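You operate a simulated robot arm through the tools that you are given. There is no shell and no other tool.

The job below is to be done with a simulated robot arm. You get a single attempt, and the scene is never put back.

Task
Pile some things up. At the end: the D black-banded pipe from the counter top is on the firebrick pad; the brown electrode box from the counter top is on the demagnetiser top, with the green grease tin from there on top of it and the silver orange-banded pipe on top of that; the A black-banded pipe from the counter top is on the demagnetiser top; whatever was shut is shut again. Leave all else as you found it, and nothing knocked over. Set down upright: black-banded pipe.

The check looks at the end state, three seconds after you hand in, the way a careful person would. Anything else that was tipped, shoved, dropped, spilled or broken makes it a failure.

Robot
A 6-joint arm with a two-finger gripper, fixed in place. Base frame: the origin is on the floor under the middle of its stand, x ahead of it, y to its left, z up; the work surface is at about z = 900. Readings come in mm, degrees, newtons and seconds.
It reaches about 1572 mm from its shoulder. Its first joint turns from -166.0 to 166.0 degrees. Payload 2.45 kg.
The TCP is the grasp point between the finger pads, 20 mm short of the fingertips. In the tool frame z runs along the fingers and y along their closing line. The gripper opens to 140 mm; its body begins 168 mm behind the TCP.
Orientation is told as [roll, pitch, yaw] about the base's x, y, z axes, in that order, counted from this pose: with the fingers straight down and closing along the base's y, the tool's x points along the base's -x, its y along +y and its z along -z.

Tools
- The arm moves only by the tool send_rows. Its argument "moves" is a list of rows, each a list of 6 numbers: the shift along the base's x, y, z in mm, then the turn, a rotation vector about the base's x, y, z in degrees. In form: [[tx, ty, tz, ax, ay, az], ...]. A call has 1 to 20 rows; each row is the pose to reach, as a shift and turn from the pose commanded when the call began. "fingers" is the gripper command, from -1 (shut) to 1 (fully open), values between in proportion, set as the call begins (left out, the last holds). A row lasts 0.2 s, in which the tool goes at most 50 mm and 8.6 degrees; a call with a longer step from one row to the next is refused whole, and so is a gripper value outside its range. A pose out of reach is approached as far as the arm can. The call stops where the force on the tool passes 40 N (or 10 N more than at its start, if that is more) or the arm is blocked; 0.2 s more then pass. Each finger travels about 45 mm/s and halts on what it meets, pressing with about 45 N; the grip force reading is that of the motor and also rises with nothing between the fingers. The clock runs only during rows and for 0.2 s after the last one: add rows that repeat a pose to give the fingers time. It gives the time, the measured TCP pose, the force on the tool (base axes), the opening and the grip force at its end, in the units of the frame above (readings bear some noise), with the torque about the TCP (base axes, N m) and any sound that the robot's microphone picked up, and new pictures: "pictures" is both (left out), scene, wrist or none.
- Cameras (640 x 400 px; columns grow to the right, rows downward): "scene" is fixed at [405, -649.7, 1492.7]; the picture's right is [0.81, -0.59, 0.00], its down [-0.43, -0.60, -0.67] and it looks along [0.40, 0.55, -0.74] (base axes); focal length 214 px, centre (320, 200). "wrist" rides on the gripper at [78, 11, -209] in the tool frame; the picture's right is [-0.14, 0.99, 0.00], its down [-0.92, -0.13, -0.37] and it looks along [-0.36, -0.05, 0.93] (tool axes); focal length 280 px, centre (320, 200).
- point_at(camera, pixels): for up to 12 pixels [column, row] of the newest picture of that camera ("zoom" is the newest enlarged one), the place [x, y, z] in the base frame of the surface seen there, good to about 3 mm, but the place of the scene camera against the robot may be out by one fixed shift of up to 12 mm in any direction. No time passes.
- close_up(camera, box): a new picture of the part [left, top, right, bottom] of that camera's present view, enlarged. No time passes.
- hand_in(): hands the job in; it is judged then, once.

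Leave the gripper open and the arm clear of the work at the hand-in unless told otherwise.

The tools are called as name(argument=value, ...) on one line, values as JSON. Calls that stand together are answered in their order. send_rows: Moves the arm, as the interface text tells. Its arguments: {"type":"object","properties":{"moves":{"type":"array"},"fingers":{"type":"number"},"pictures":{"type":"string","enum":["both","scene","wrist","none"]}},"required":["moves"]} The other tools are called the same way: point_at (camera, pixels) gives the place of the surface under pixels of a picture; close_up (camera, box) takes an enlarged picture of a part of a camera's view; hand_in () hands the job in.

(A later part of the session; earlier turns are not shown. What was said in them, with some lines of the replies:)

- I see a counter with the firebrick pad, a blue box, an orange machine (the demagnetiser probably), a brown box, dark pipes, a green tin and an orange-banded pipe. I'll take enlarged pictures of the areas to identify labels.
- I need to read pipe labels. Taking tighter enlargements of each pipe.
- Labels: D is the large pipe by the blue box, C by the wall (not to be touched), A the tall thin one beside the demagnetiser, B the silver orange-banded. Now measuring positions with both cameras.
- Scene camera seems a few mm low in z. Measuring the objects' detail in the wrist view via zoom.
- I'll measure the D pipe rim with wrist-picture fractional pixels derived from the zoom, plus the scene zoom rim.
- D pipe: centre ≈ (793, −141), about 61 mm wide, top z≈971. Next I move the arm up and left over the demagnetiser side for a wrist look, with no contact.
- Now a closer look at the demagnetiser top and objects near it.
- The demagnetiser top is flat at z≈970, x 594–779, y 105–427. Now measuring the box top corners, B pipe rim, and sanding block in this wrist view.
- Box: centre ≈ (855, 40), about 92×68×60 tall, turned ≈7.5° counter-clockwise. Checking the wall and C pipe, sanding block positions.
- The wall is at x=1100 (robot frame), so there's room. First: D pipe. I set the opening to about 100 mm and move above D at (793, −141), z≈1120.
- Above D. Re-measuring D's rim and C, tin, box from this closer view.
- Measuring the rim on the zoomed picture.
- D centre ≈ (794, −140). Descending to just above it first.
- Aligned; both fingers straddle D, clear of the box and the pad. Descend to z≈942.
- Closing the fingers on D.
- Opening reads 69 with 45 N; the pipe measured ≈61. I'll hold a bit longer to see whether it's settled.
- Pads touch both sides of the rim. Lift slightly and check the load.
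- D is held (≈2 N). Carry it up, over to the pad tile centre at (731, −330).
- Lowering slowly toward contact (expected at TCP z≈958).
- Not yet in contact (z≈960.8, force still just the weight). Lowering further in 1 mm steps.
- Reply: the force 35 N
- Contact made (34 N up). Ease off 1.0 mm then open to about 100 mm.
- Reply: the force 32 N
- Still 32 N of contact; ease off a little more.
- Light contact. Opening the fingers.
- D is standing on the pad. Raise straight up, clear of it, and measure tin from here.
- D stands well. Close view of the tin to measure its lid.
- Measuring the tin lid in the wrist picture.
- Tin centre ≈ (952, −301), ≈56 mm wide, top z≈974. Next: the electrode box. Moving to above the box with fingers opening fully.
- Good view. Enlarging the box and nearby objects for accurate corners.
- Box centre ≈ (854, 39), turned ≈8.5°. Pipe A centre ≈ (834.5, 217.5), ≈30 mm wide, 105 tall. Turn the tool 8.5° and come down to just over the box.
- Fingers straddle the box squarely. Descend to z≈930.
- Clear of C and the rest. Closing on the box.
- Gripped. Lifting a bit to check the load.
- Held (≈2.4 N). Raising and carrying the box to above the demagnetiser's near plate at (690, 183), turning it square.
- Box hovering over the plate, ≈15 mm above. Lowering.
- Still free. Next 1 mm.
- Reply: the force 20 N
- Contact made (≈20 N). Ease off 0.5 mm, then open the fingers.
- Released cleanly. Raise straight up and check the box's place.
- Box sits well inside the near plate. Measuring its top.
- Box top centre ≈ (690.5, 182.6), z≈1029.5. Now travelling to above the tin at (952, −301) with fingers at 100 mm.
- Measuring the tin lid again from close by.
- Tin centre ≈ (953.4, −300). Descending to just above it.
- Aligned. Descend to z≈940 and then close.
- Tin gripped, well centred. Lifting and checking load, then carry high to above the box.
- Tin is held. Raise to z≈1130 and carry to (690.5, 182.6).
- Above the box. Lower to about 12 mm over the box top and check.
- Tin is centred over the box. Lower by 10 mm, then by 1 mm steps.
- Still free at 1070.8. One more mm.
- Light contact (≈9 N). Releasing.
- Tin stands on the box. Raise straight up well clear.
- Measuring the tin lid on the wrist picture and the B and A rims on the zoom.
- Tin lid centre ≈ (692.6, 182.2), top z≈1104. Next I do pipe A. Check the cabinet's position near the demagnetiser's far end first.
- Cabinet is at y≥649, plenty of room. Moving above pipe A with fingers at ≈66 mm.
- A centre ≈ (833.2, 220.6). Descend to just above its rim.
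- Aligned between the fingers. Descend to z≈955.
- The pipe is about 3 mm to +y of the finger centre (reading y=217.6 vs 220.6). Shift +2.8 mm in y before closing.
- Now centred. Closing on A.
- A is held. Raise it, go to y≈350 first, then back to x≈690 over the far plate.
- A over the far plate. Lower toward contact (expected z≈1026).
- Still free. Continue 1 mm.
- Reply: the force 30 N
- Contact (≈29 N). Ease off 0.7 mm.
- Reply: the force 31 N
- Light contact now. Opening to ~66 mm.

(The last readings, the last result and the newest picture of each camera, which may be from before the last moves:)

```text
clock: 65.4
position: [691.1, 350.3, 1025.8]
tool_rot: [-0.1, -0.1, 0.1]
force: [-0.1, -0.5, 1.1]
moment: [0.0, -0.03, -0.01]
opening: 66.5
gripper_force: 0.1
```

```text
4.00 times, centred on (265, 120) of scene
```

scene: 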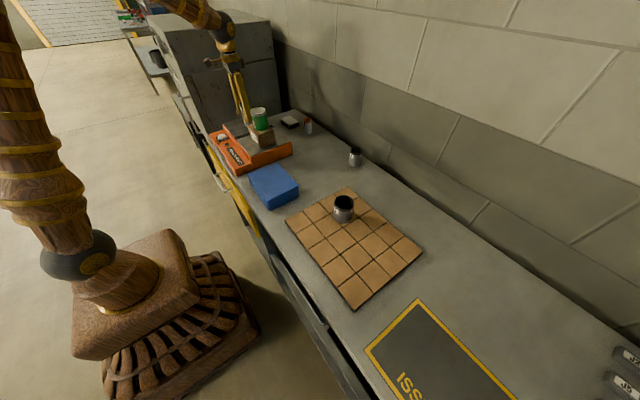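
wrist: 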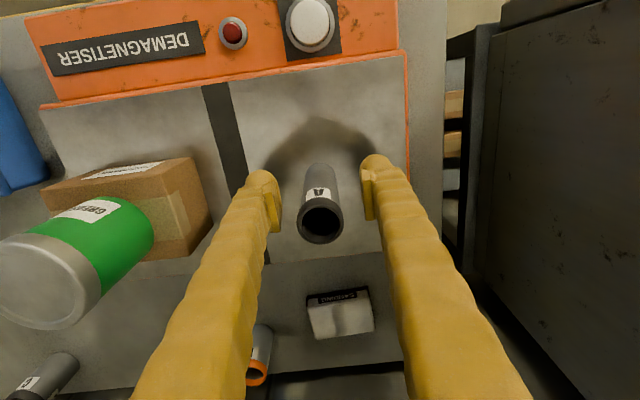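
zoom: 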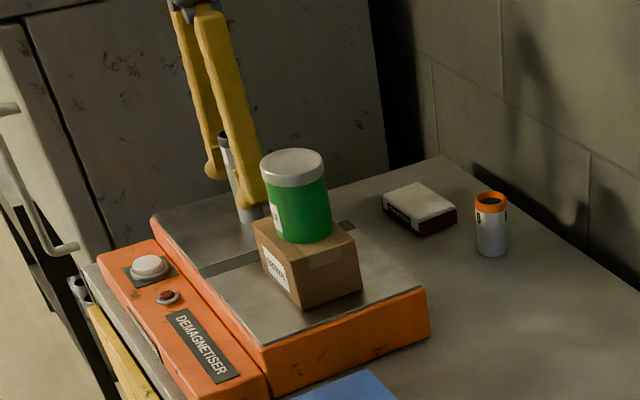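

A stands upright on the far plate. Raise straight up.

send_rows(moves=[[0, 0, 25, 0, 0, 0], [0, 0, 65, 0, 0, 0], [0, 0, 110, 0, 0, 0], [0, 0, 155, 0, 0, 0], [0, 0, 180, 0, 0, 0], [0, 0, 180, 0, 0, 0]], pictures="both")

close_up(camera="scene", box=[215, 70, 315, 170])

```text
clock: 66.8
position: [690.5, 348.2, 1204.4]
tool_rot: [-0.1, 0.0, 0.0]
force: [0.1, -0.3, -0.6]
moment: [0.0, 0.01, -0.04]
opening: 66.8
gripper_force: 0.0
```

scene: 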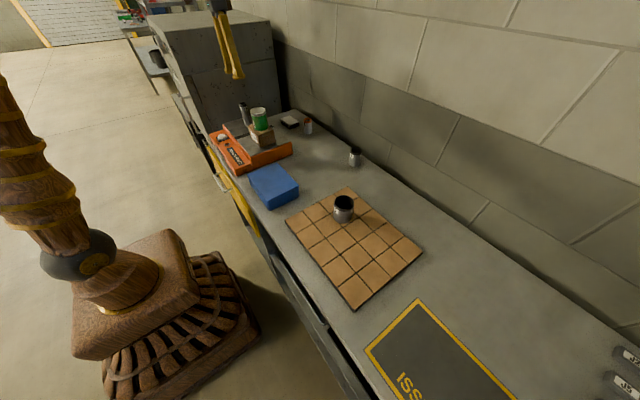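
wrist: 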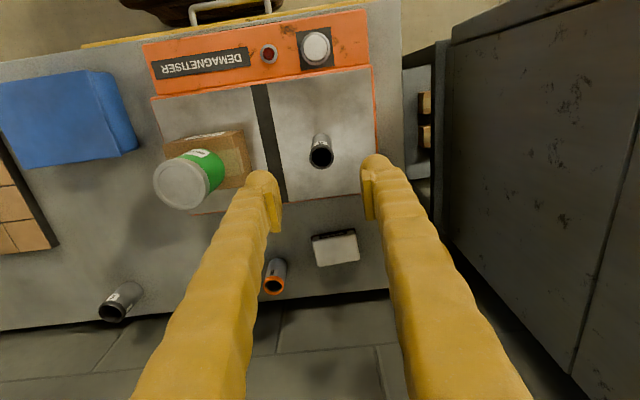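

```text
4.00 times, centred on (265, 120) of scene
```

zoom: 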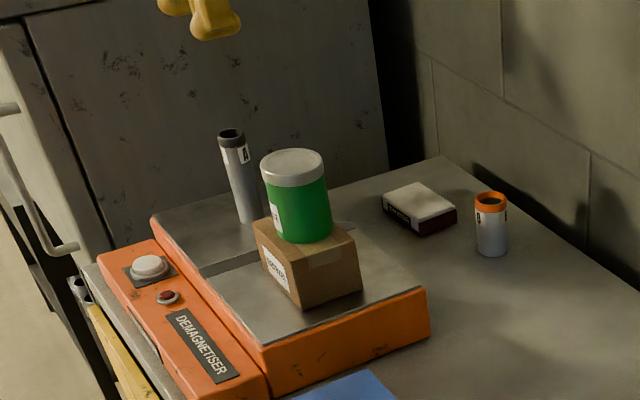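

A stands. Now to above pipe B at (951.5, 218.8), fingers ≈70 mm.

send_rows(moves=[[40, -20, 0, 0, 0, 0], [80, -40, 0, 0, 0, 0], [120, -60, 0, 0, 0, 0], [160, -80, 0, 0, 0, 0], [200, -100, 0, 0, 0, 0], [235, -117, -15, 0, 0, 0], [261, -129, -40, 0, 0, 0], [261, -129, -84, 0, 0, 0], [261, -129, -84, 0, 0, 0], [261, -129, -84, 0, 0, 0]], fingers=0, pictures="both")

close_up(camera="wrist", box=[260, 100, 380, 200])

```text
clock: 69.0
position: [950.8, 223.2, 1120.1]
tool_rot: [-0.1, -0.1, 0.0]
force: [0.9, -0.6, 0.0]
moment: [-0.01, 0.0, -0.01]
opening: 69.9
gripper_force: 0.2
```

scene: 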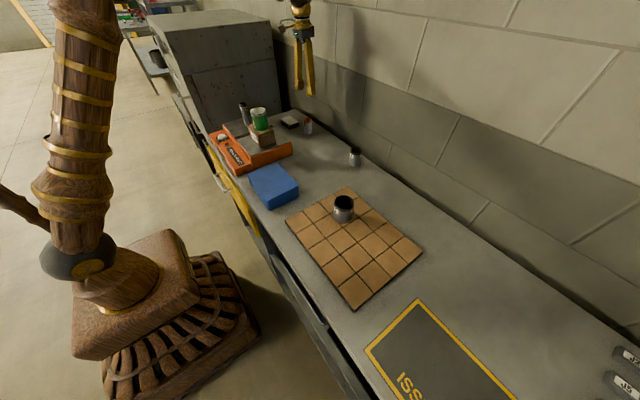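
wrist: 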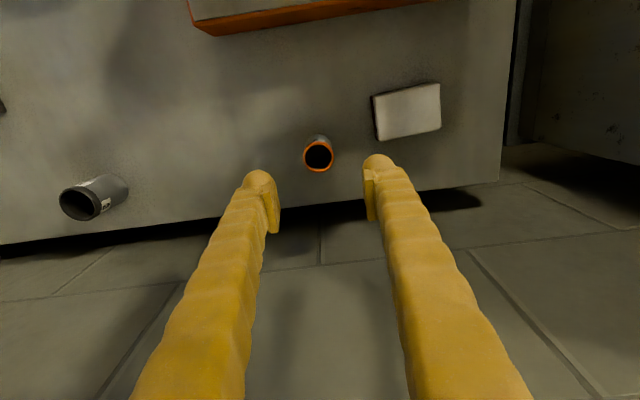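

```text
4.00 times, centred on (320, 150) of wrist
```

zoom: 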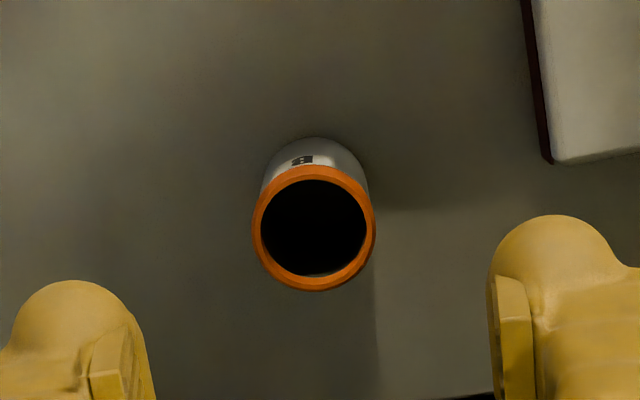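

point_at(camera="zoom", pixels=[[257, 230], [371, 226], [313, 170], [315, 286], [272, 188], [356, 268], [273, 270], [355, 187], [552, 160], [545, 60]])

```text
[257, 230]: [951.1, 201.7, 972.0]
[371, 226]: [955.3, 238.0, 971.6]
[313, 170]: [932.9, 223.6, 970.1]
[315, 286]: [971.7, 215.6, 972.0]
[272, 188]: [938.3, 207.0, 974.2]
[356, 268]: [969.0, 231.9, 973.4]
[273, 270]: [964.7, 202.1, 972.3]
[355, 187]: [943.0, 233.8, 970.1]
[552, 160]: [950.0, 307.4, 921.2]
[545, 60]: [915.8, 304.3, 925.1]
```

B centre ≈ (953.3, 219.2); shift by (+3, −2.5) and descend to just above it.

send_rows(moves=[[2, -1.5, -40, 0, 0, 0], [3, -2.5, -80, 0, 0, 0], [3, -2.5, -112, 0, 0, 0], [3, -2.5, -112, 0, 0, 0], [3, -2.5, -112, 0, 0, 0]], pictures="both")

close_up(camera="wrist", box=[260, 120, 380, 220])

```text
clock: 70.2
position: [951.6, 221.8, 1011.5]
tool_rot: [-0.1, -0.2, 0.0]
force: [-1.1, 0.3, 0.2]
moment: [0.03, 0.03, -0.03]
opening: 70.0
gripper_force: 0.0
```

scene: 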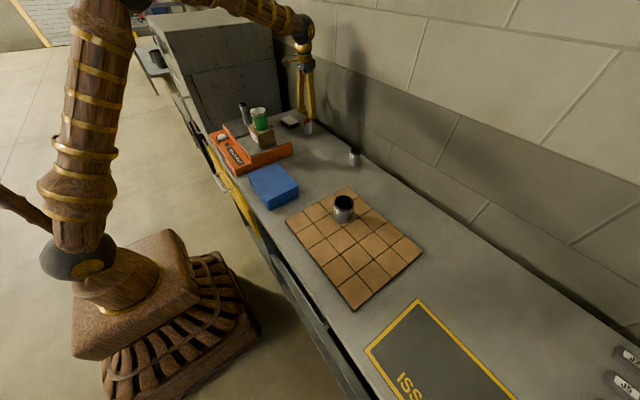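
wrist: 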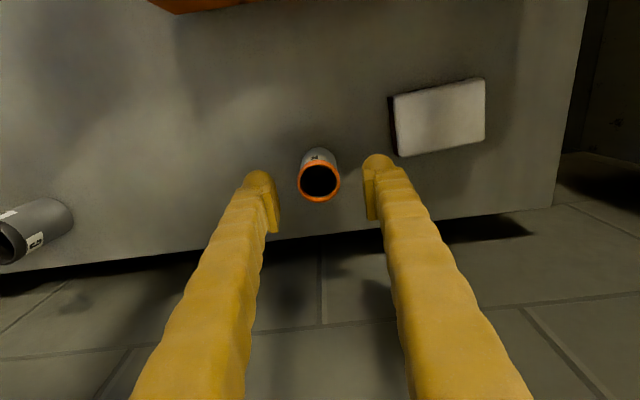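

```text
4.00 times, centred on (320, 170) of wrist
```

zoom: 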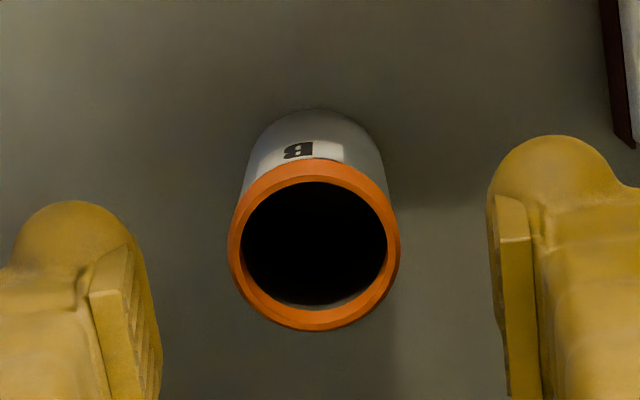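

B is ~1.4 mm off to −y; adjust (+1, −1.5) and descend to z≈945.

send_rows(moves=[[1, -1.5, -25, 0, 0, 0], [1, -1.5, -50, 0, 0, 0], [1, -1.5, -66, 0, 0, 0], [1, -1.5, -66, 0, 0, 0], [1, -1.5, -66, 0, 0, 0]], pictures="both")

close_up(camera="wrist", box=[240, 140, 400, 260])

```text
clock: 71.4
position: [955.4, 216.6, 946.5]
tool_rot: [-0.1, -0.1, -0.1]
force: [-1.1, -0.5, -0.4]
moment: [-0.03, 0.01, 0.0]
opening: 69.9
gripper_force: 0.0
```

scene: 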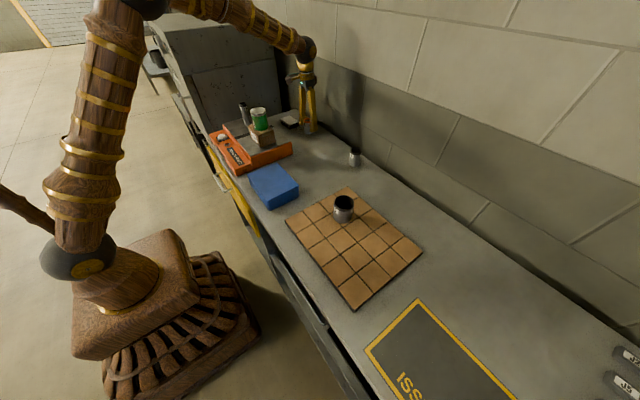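
wrist: 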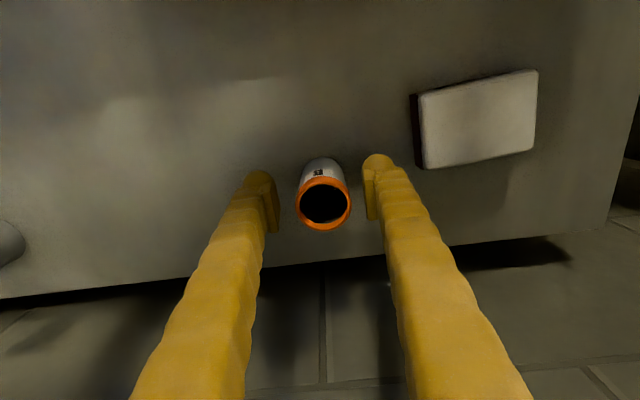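

```text
3.33 times, centred on (320, 200) of wrist
```

zoom: 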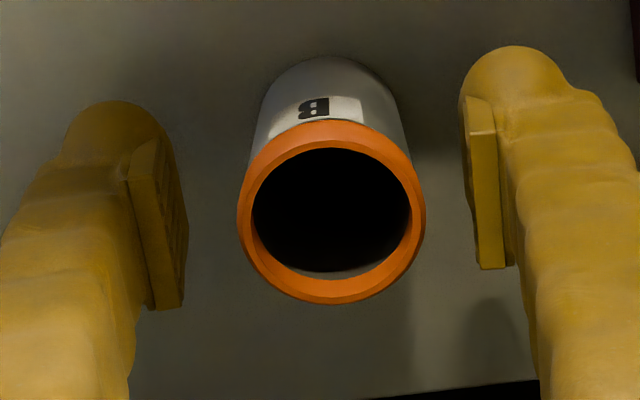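

The rim shows at ≈(−2.5, +2.4) mm from the finger centre, agreeing with the reading (955.4, 216.6). Correct that before closing.

send_rows(moves=[[-1.2, 1.2, 0, 0, 0, 0], [-2, 2.3, 0, 0, 0, 0], [-2, 2.3, 0, 0, 0, 0]], pictures="wrist")

close_up(camera="wrist", box=[240, 140, 400, 260])

```text
clock: 72.2
position: [952.8, 221.0, 945.4]
tool_rot: [-0.1, 0.0, -0.1]
force: [0.2, -0.3, 0.4]
moment: [-0.03, -0.01, 0.0]
opening: 70.4
gripper_force: 0.0
```

wrist: 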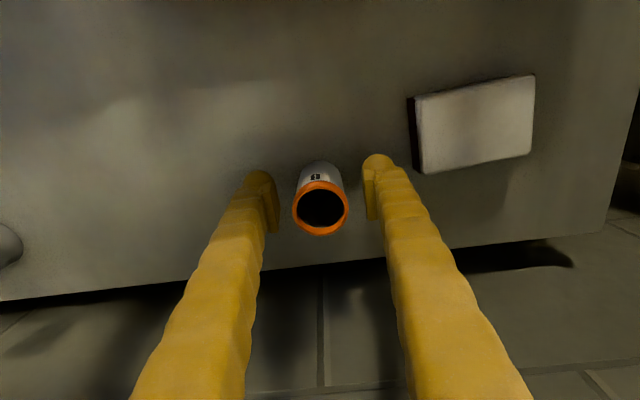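

```text
3.33 times, centred on (320, 200) of wrist
```

zoom: 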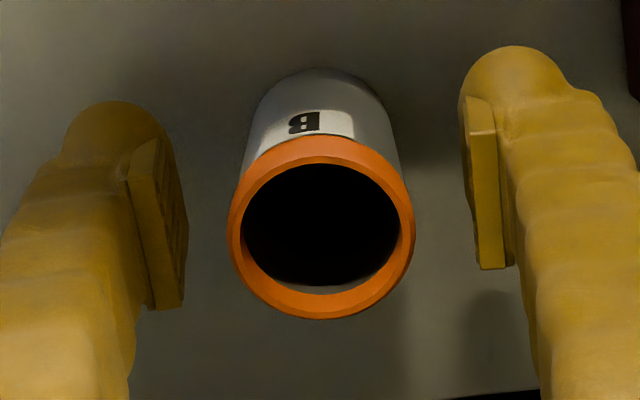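

Now well centred. Close on B.

send_rows(moves=[[0, 0, 0, 0, 0, 0], [0, 0, 0, 0, 0, 0], [0, 0, 0, 0, 0, 0], [0, 0, 0, 0, 0, 0], [0, 0, 0, 0, 0, 0]], fingers=-1, pictures="wrist")

close_up(camera="wrist", box=[240, 140, 400, 260])

```text
clock: 73.4
position: [951.8, 218.4, 944.8]
tool_rot: [0.0, -0.1, 0.0]
force: [-0.4, -0.1, 0.2]
moment: [0.02, 0.0, -0.01]
opening: 38.5
gripper_force: 44.9
```

wrist: 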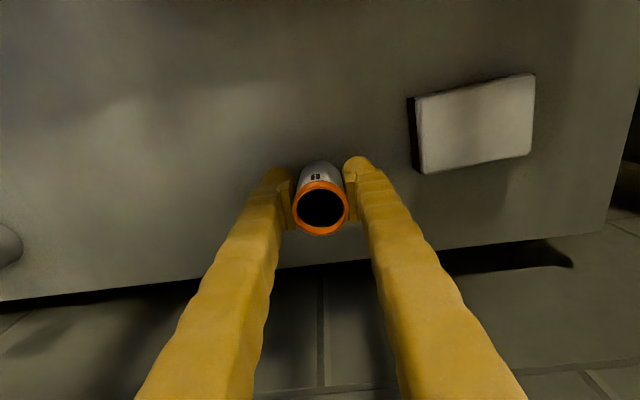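

```text
3.33 times, centred on (320, 200) of wrist
```

zoom: 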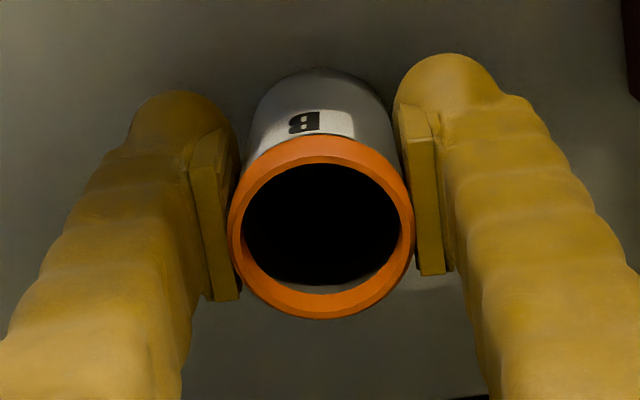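

Gripped and centred. Lift and check, then carry high (z≈1190).

send_rows(moves=[[0, 0, 6, 0, 0, 0], [0, 0, 20, 0, 0, 0], [0, 0, 60, 0, 0, 0], [0, 0, 105, 0, 0, 0], [0, 0, 150, 0, 0, 0], [0, 0, 195, 0, 0, 0], [0, 0, 245, 0, 0, 0], [0, 0, 245, 0, 0, 0]], pictures="both")

```text
clock: 75.2
position: [953.2, 218.3, 1189.9]
tool_rot: [-0.1, 0.0, -0.1]
force: [0.1, 0.7, -0.9]
moment: [0.01, 0.01, -0.06]
opening: 38.2
gripper_force: 45.0
```

scene: 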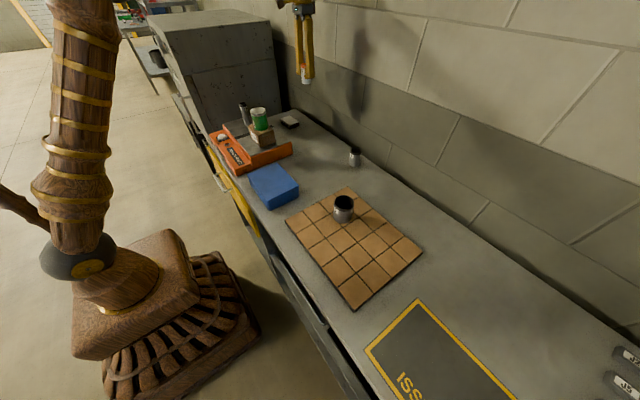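
wrist: 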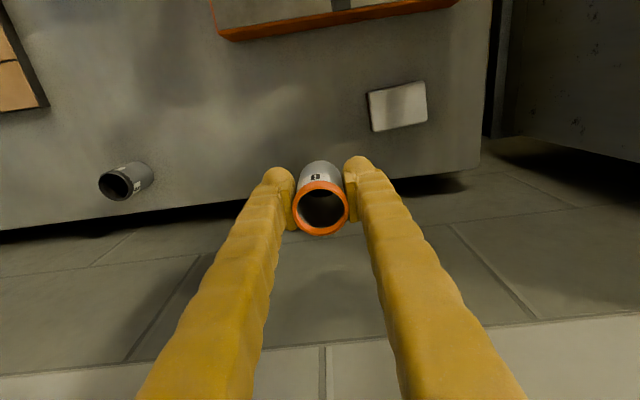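

B is held. Carry over to above the tin at (692.6, 182.2), staying at z≈1200.

send_rows(moves=[[-40, -6, 10, 0, 0, 0], [-80, -12, 10, 0, 0, 0], [-120, -17, 10, 0, 0, 0], [-160, -22, 10, 0, 0, 0], [-200, -28, 10, 0, 0, 0], [-235, -33, 10, 0, 0, 0], [-260, -36, 10, 0, 0, 0], [-260, -36, 10, 0, 0, 0], [-260, -36, 10, 0, 0, 0]], pictures="both")

close_up(camera="wrist", box=[250, 90, 410, 250])

```text
clock: 77.2
position: [693.4, 184.3, 1199.6]
tool_rot: [0.0, 0.0, 0.1]
force: [-0.6, 0.3, -2.2]
moment: [0.0, 0.0, 0.02]
opening: 38.3
gripper_force: 45.3
```

scene: 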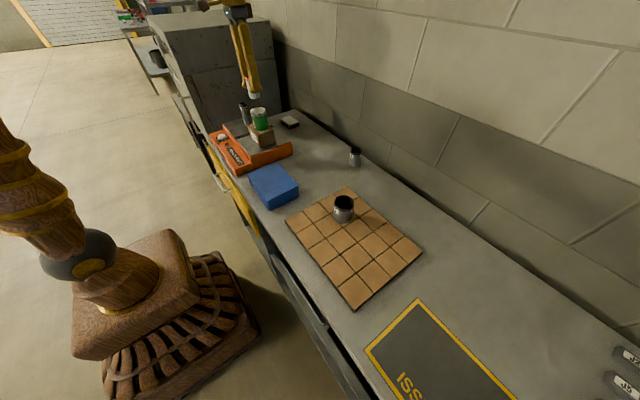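
wrist: 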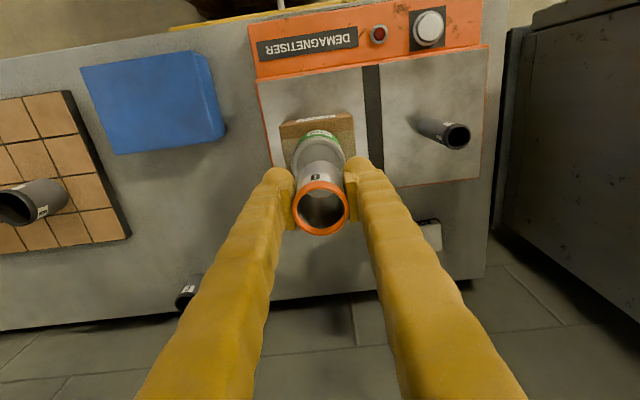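

```text
2.50 times, centred on (330, 170) of wrist
```

zoom: 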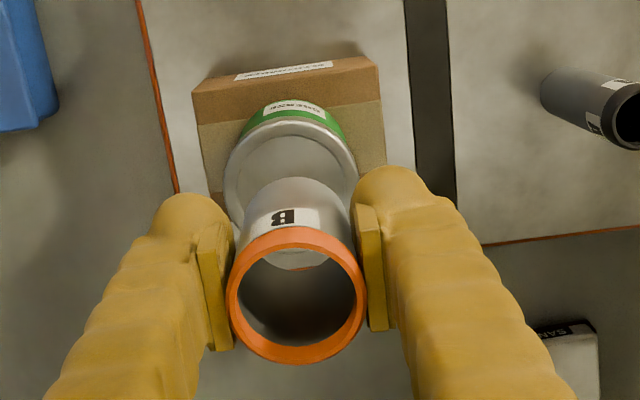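

Measure the tin lid's visible edge points here to check alignment (lid edge at left (226,185), right (354,172), top (290,122) of the zoom).

point_at(camera="zoom", pixels=[[226, 185], [227, 170], [354, 175], [352, 165], [290, 124], [250, 139], [330, 137], [260, 180], [297, 262], [300, 234], [243, 330]])

```text
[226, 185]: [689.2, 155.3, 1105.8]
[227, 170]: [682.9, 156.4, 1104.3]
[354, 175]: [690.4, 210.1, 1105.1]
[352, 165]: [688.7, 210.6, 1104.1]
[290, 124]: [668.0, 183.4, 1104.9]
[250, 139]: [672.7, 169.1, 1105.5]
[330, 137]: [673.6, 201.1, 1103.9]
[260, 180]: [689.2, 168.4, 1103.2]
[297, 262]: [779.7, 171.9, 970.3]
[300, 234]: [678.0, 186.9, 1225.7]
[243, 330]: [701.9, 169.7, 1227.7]
```

Tin lid centre ≈ (692.6, 182.5). Lower to about 10 mm above the lid with a small correction (−0.7, −1.5).

send_rows(moves=[[-0.4, -1, -15, 0, 0, 0], [-0.7, -1.5, -30, 0, 0, 0], [-0.7, -1.5, -42, 0, 0, 0], [-0.7, -1.5, -42, 0, 0, 0], [-0.7, -1.5, -42, 0, 0, 0]], pictures="both")

close_up(camera="wrist", box=[270, 110, 370, 240])

close_up(camera="scene", box=[235, 75, 285, 145])

```text
clock: 78.4
position: [693.2, 181.8, 1158.8]
tool_rot: [-0.1, -0.2, 0.1]
force: [0.2, 0.5, -1.0]
moment: [0.0, 0.02, 0.0]
opening: 38.2
gripper_force: 44.9
```

scene: 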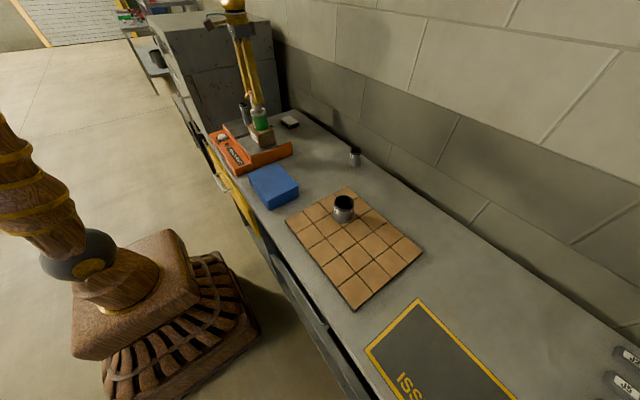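
wrist: 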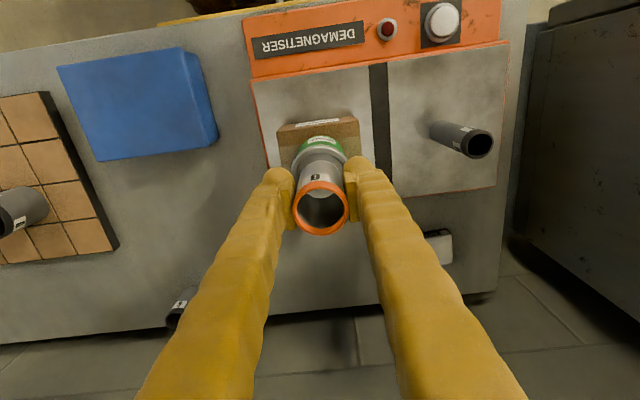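

```text
3.08 times, centred on (320, 175) of wrist
```

zoom: 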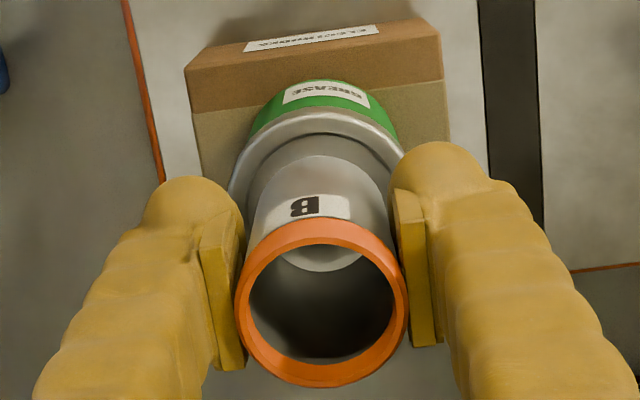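

```text
5.71 times, centred on (260, 110) of scene
```

zoom: 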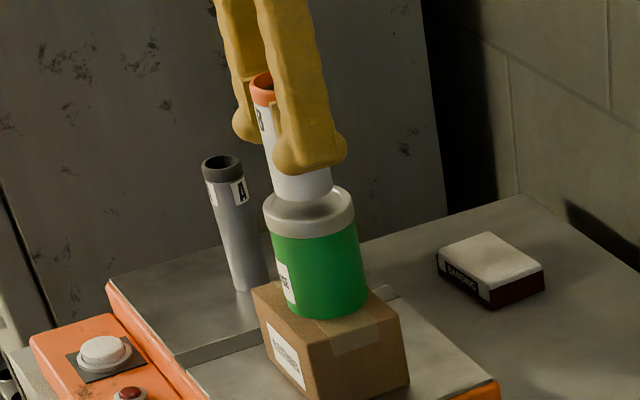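

Nearly aligned. Enlarge further to judge the relative alignment of the pipe bottom and the lid recess.

close_up(camera="wrist", box=[290, 130, 350, 180])

close_up(camera="scene", box=[245, 98, 275, 133])

```text
8.00 times, centred on (320, 155) of wrist
```

zoom: 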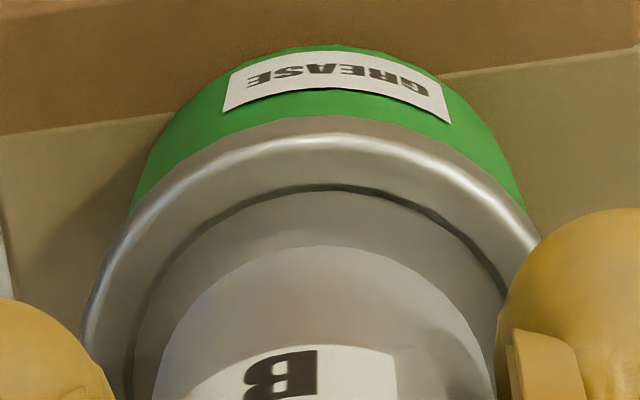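

```text
11.43 times, centred on (260, 116) of scene
```

zoom: 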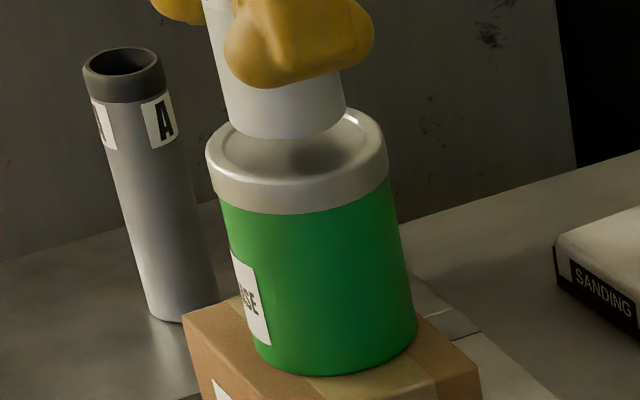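

Pipe and lid recess look concentric within about 1.5 mm (recess allows about 4). Lowering to just above contact.

send_rows(moves=[[0, 0, -4, 0, 0, 0], [0, 0, -7, 0, 0, 0], [0, 0, -8, 0, 0, 0], [0, 0, -8, 0, 0, 0]], pictures="both")

close_up(camera="scene", box=[245, 98, 275, 133])

close_up(camera="wrist", box=[290, 130, 350, 180])

```text
clock: 79.4
position: [692.9, 183.1, 1149.8]
tool_rot: [0.0, -0.1, 0.0]
force: [0.3, 0.0, -1.0]
moment: [0.04, -0.05, 0.03]
opening: 38.6
gripper_force: 44.9
```

scene: 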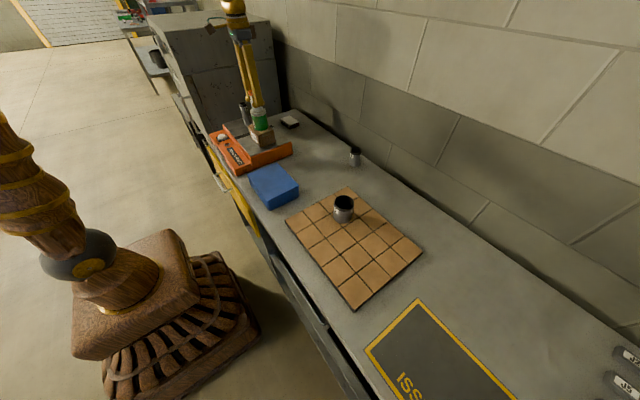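
wrist: 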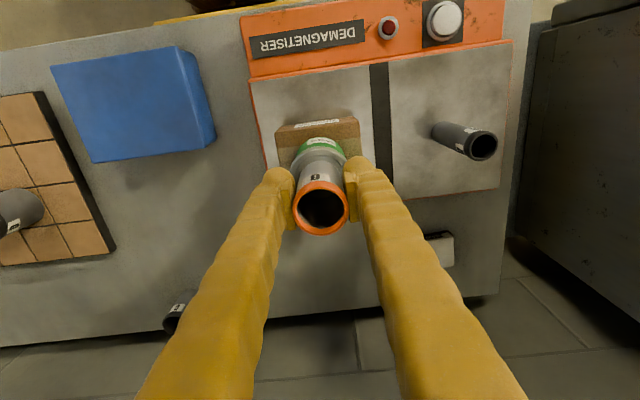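

```text
11.43 times, centred on (260, 116) of scene
```

zoom: 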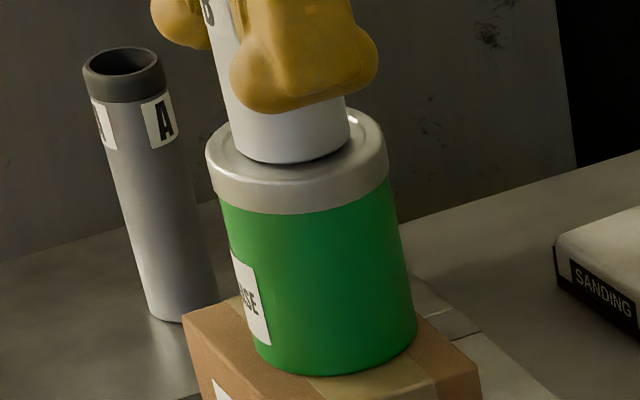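

```text
8.00 times, centred on (320, 155) of wrist
```

zoom: 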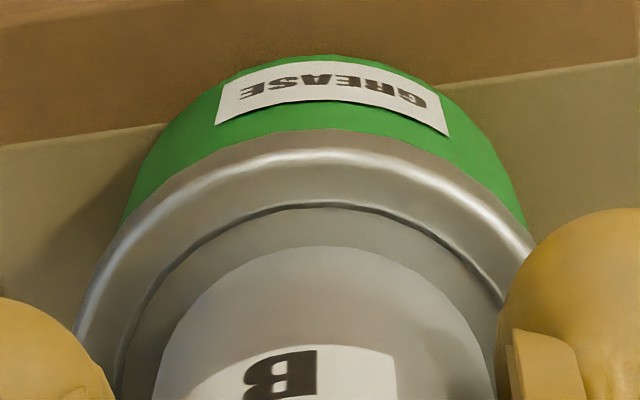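

Concentric within ≈1–2 mm. Lower 1 mm steps until contact.

send_rows(moves=[[0.5, -0.3, -0.5, 0, 0, 0], [0.5, -0.3, -1, 0, 0, 0], [0.5, -0.3, -1, 0, 0, 0]], pictures="none")

```text
clock: 80.2
position: [694.2, 182.7, 1149.7]
tool_rot: [-0.1, -0.2, -0.1]
force: [0.7, 0.1, 7.6]
moment: [0.0, -0.09, 0.01]
opening: 38.5
gripper_force: 44.4
```

Contact at z≈1149.7 (≈8 N). Check with pictures whether it is in the recess.

send_rows(moves=[[0, 0, 0, 0, 0, 0]], pictures="both")

close_up(camera="scene", box=[245, 98, 275, 133])

close_up(camera="wrist", box=[290, 130, 350, 180])

```text
clock: 80.6
position: [694.3, 181.8, 1150.1]
tool_rot: [0.0, -0.1, 0.0]
force: [1.9, 0.3, 9.0]
moment: [0.0, -0.11, -0.05]
opening: 38.3
gripper_force: 45.3
```

scene: 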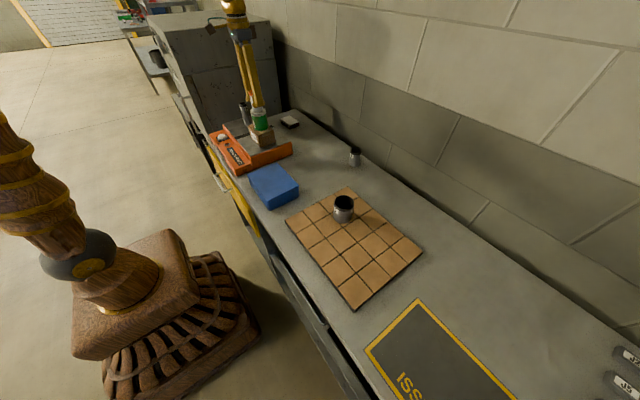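
wrist: 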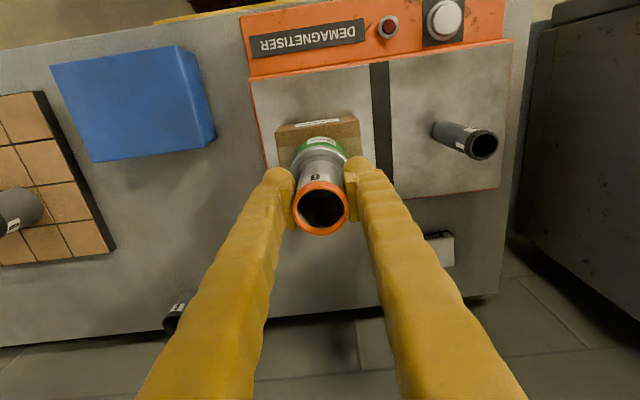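

```text
11.43 times, centred on (260, 116) of scene
```

zoom: 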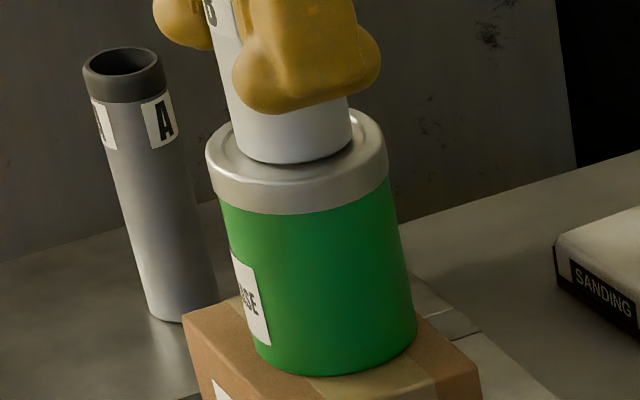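

```text
8.00 times, centred on (320, 155) of wrist
```

zoom: 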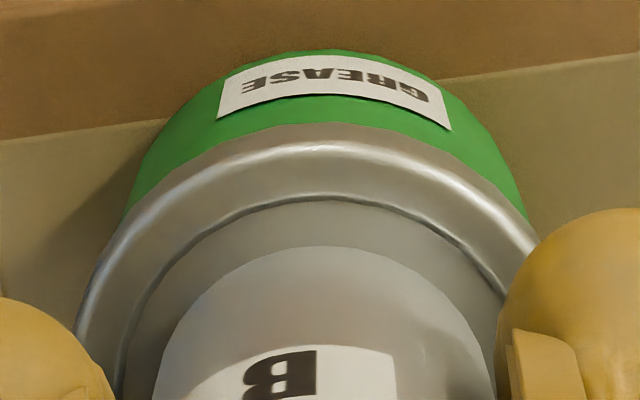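

Concentric and in light contact. Release slowly to ≈70 mm.

send_rows(moves=[[0, 0, 0.2, 0, 0, 0], [0, 0, 0.2, 0, 0, 0], [0, 0, 0.2, 0, 0, 0], [0, 0, 0.2, 0, 0, 0]], fingers=0, pictures="both")

close_up(camera="scene", box=[235, 75, 285, 145])

close_up(camera="wrist", box=[240, 120, 400, 250])

```text
clock: 81.6
position: [692.1, 182.7, 1149.5]
tool_rot: [-0.1, -0.1, -0.1]
force: [-0.3, 0.1, 0.0]
moment: [-0.03, -0.02, -0.01]
opening: 69.9
gripper_force: 0.0
```

scene: 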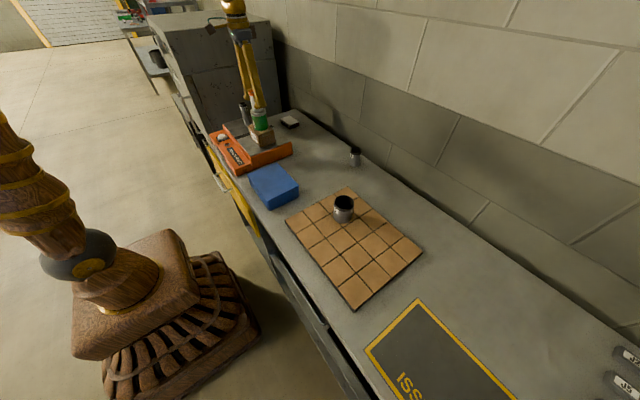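
wrist: 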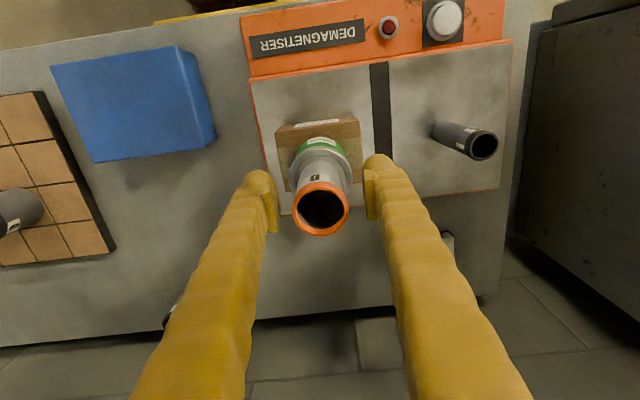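

```text
5.71 times, centred on (260, 110) of scene
```

zoom: 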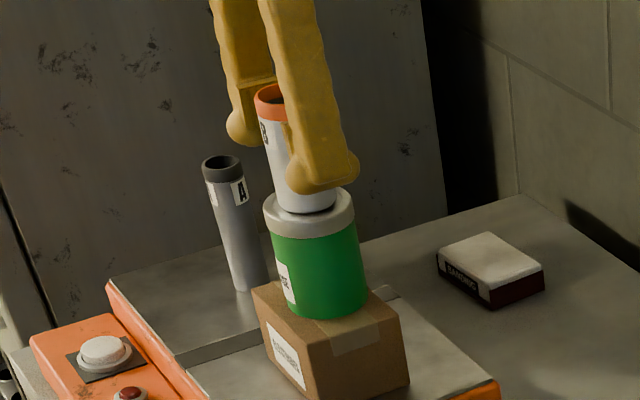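

```text
3.08 times, centred on (320, 185) of wrist
```

zoom: 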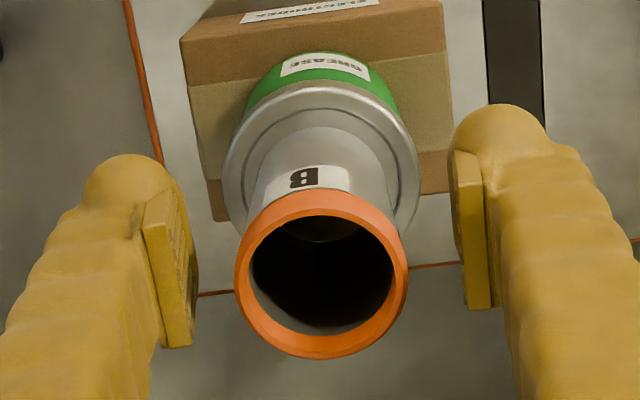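

B stands on the tin. Raise straight up carefully, clear of the stack.

send_rows(moves=[[0, 0, 10, 0, 0, 0], [0, 0, 25, 0, 0, 0], [0, 0, 45, 0, 0, 0], [0, 0, 70, 0, 0, 0], [0, 0, 100, 0, 0, 0], [0, 0, 140, 0, 0, 0], [0, 0, 160, 0, 0, 0], [0, 0, 160, 0, 0, 0]], pictures="both")

close_up(camera="scene", box=[220, 75, 300, 165])

```text
clock: 83.4
position: [691.9, 182.7, 1310.2]
tool_rot: [0.0, -0.1, 0.0]
force: [0.2, -0.4, 0.3]
moment: [0.01, -0.01, -0.01]
opening: 70.0
gripper_force: 0.1
```

scene: 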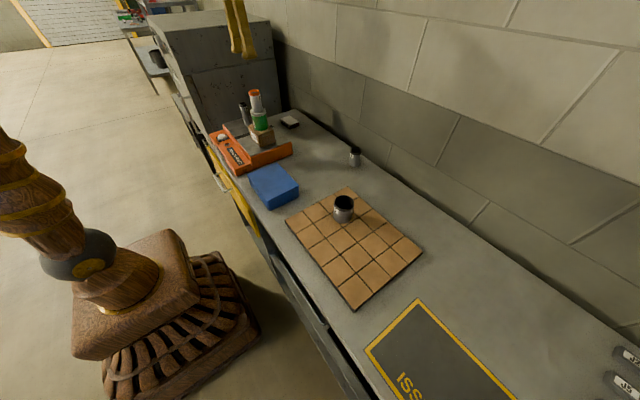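
wrist: 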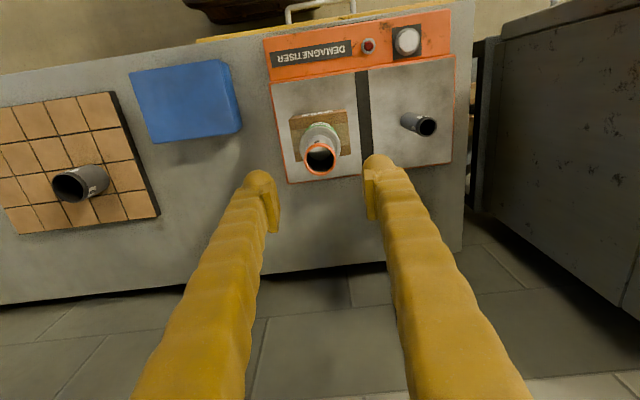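

```text
4.44 times, centred on (260, 120) of scene
```

zoom: 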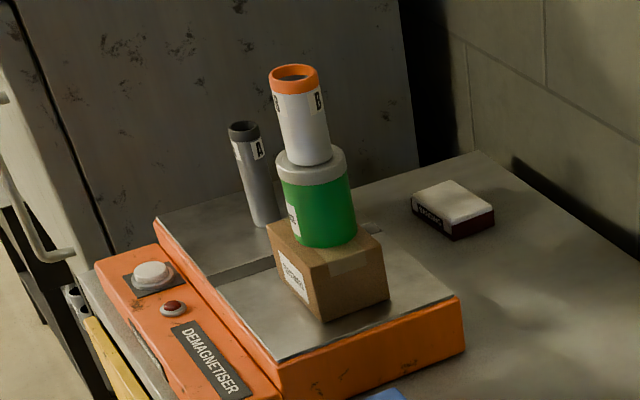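

The stack and pipe A stand well. Move the arm back to near its start pose, away from the stack, opening fully on the way.

send_rows(moves=[[5, -45, 0, 0, 0, 0], [10, -90, 0, 0, 0, 0], [15, -135, 0, 0, 0, 0], [20, -180, 0, 0, 0, 0], [25, -225, 0, 0, 0, 0], [30, -270, 0, 0, 0, 0], [35, -315, 0, 0, 0, 0], [42, -360, 0, 0, 0, 0], [48, -405, -10, 0, 0, 0], [52, -442, -26, 0, 0, 0], [52, -442, -26, 0, 0, 0]], pictures="none")

send_rows(moves=[[0, 0, 0, 0, 0, 0], [0, 0, 0, 0, 0, 0], [0, 0, 0, 0, 0, 0], [0, 0, 0, 0, 0, 0], [0, 0, 0, 0, 0, 0]], fingers=1, pictures="both")

close_up(camera="scene", box=[190, 75, 430, 240])

close_up(camera="wrist", box=[340, 0, 640, 260])

```text
clock: 85.8
position: [742.3, -262.3, 1281.4]
tool_rot: [0.0, -0.1, 0.0]
force: [-0.4, -1.0, -0.2]
moment: [-0.02, -0.02, 0.06]
opening: 70.0
gripper_force: 0.1
```

```text
clock: 87.0
position: [742.3, -262.3, 1281.3]
tool_rot: [0.0, -0.2, 0.0]
force: [-0.1, 0.0, 0.3]
moment: [0.03, 0.01, 0.0]
opening: 139.8
gripper_force: 0.2
```

scene: 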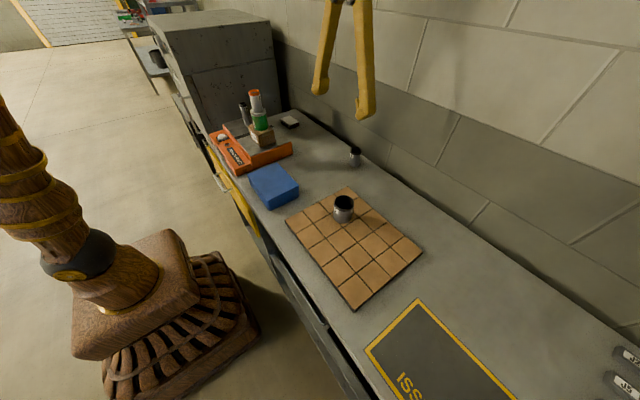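
wrist: 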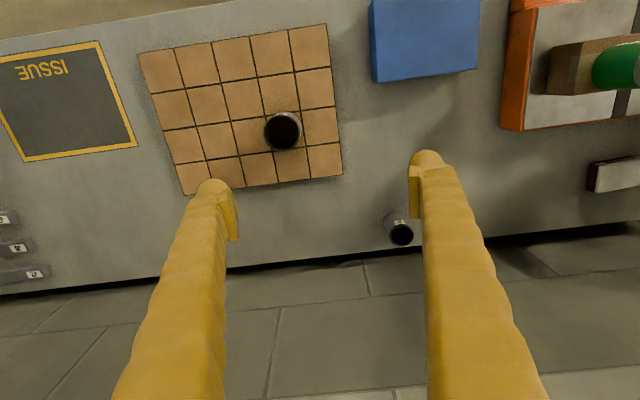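

```text
2.42 times, centred on (310, 158) of scene
```

zoom: 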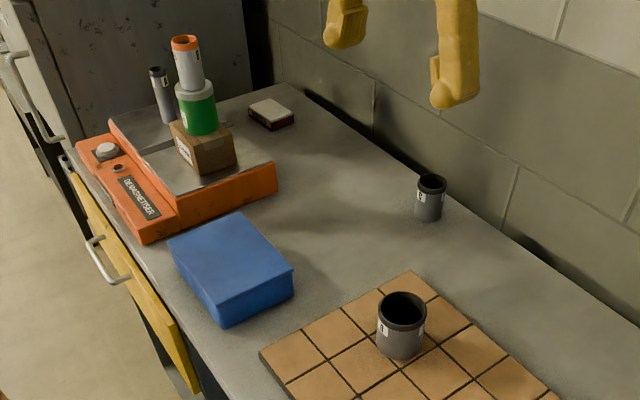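

```text
1.54 times, centred on (490, 130) of wrist
```

zoom: 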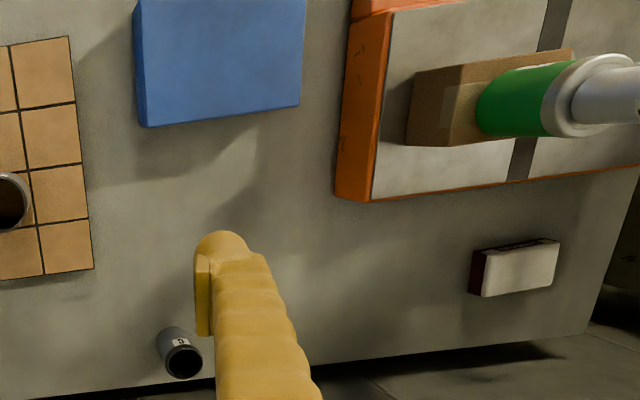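

All is in place: D upright on the pad; box, tin and B stacked on the demagnetiser; A upright beside them. C, the blue box, the sanding block and the drawer look unchanged, the gripper is open and the arm is clear. Handing in.

hand_in()

```text
The job is handed in.
```

The job is handed in, and everything was in place in the last pictures I took before that:

- **D black-banded pipe:** upright on the firebrick pad.
- **Stack on the demagnetiser top:** the brown electrode box, then the green grease tin, then the silver orange-banded pipe standing on the tin.
- **A black-banded pipe:** upright on the demagnetiser top, beside the stack.

I opened nothing, so there was nothing to shut again. The C pipe, blue box, sanding block and drawer look as they did at the start. The arm is back near its starting pose with the gripper fully open.
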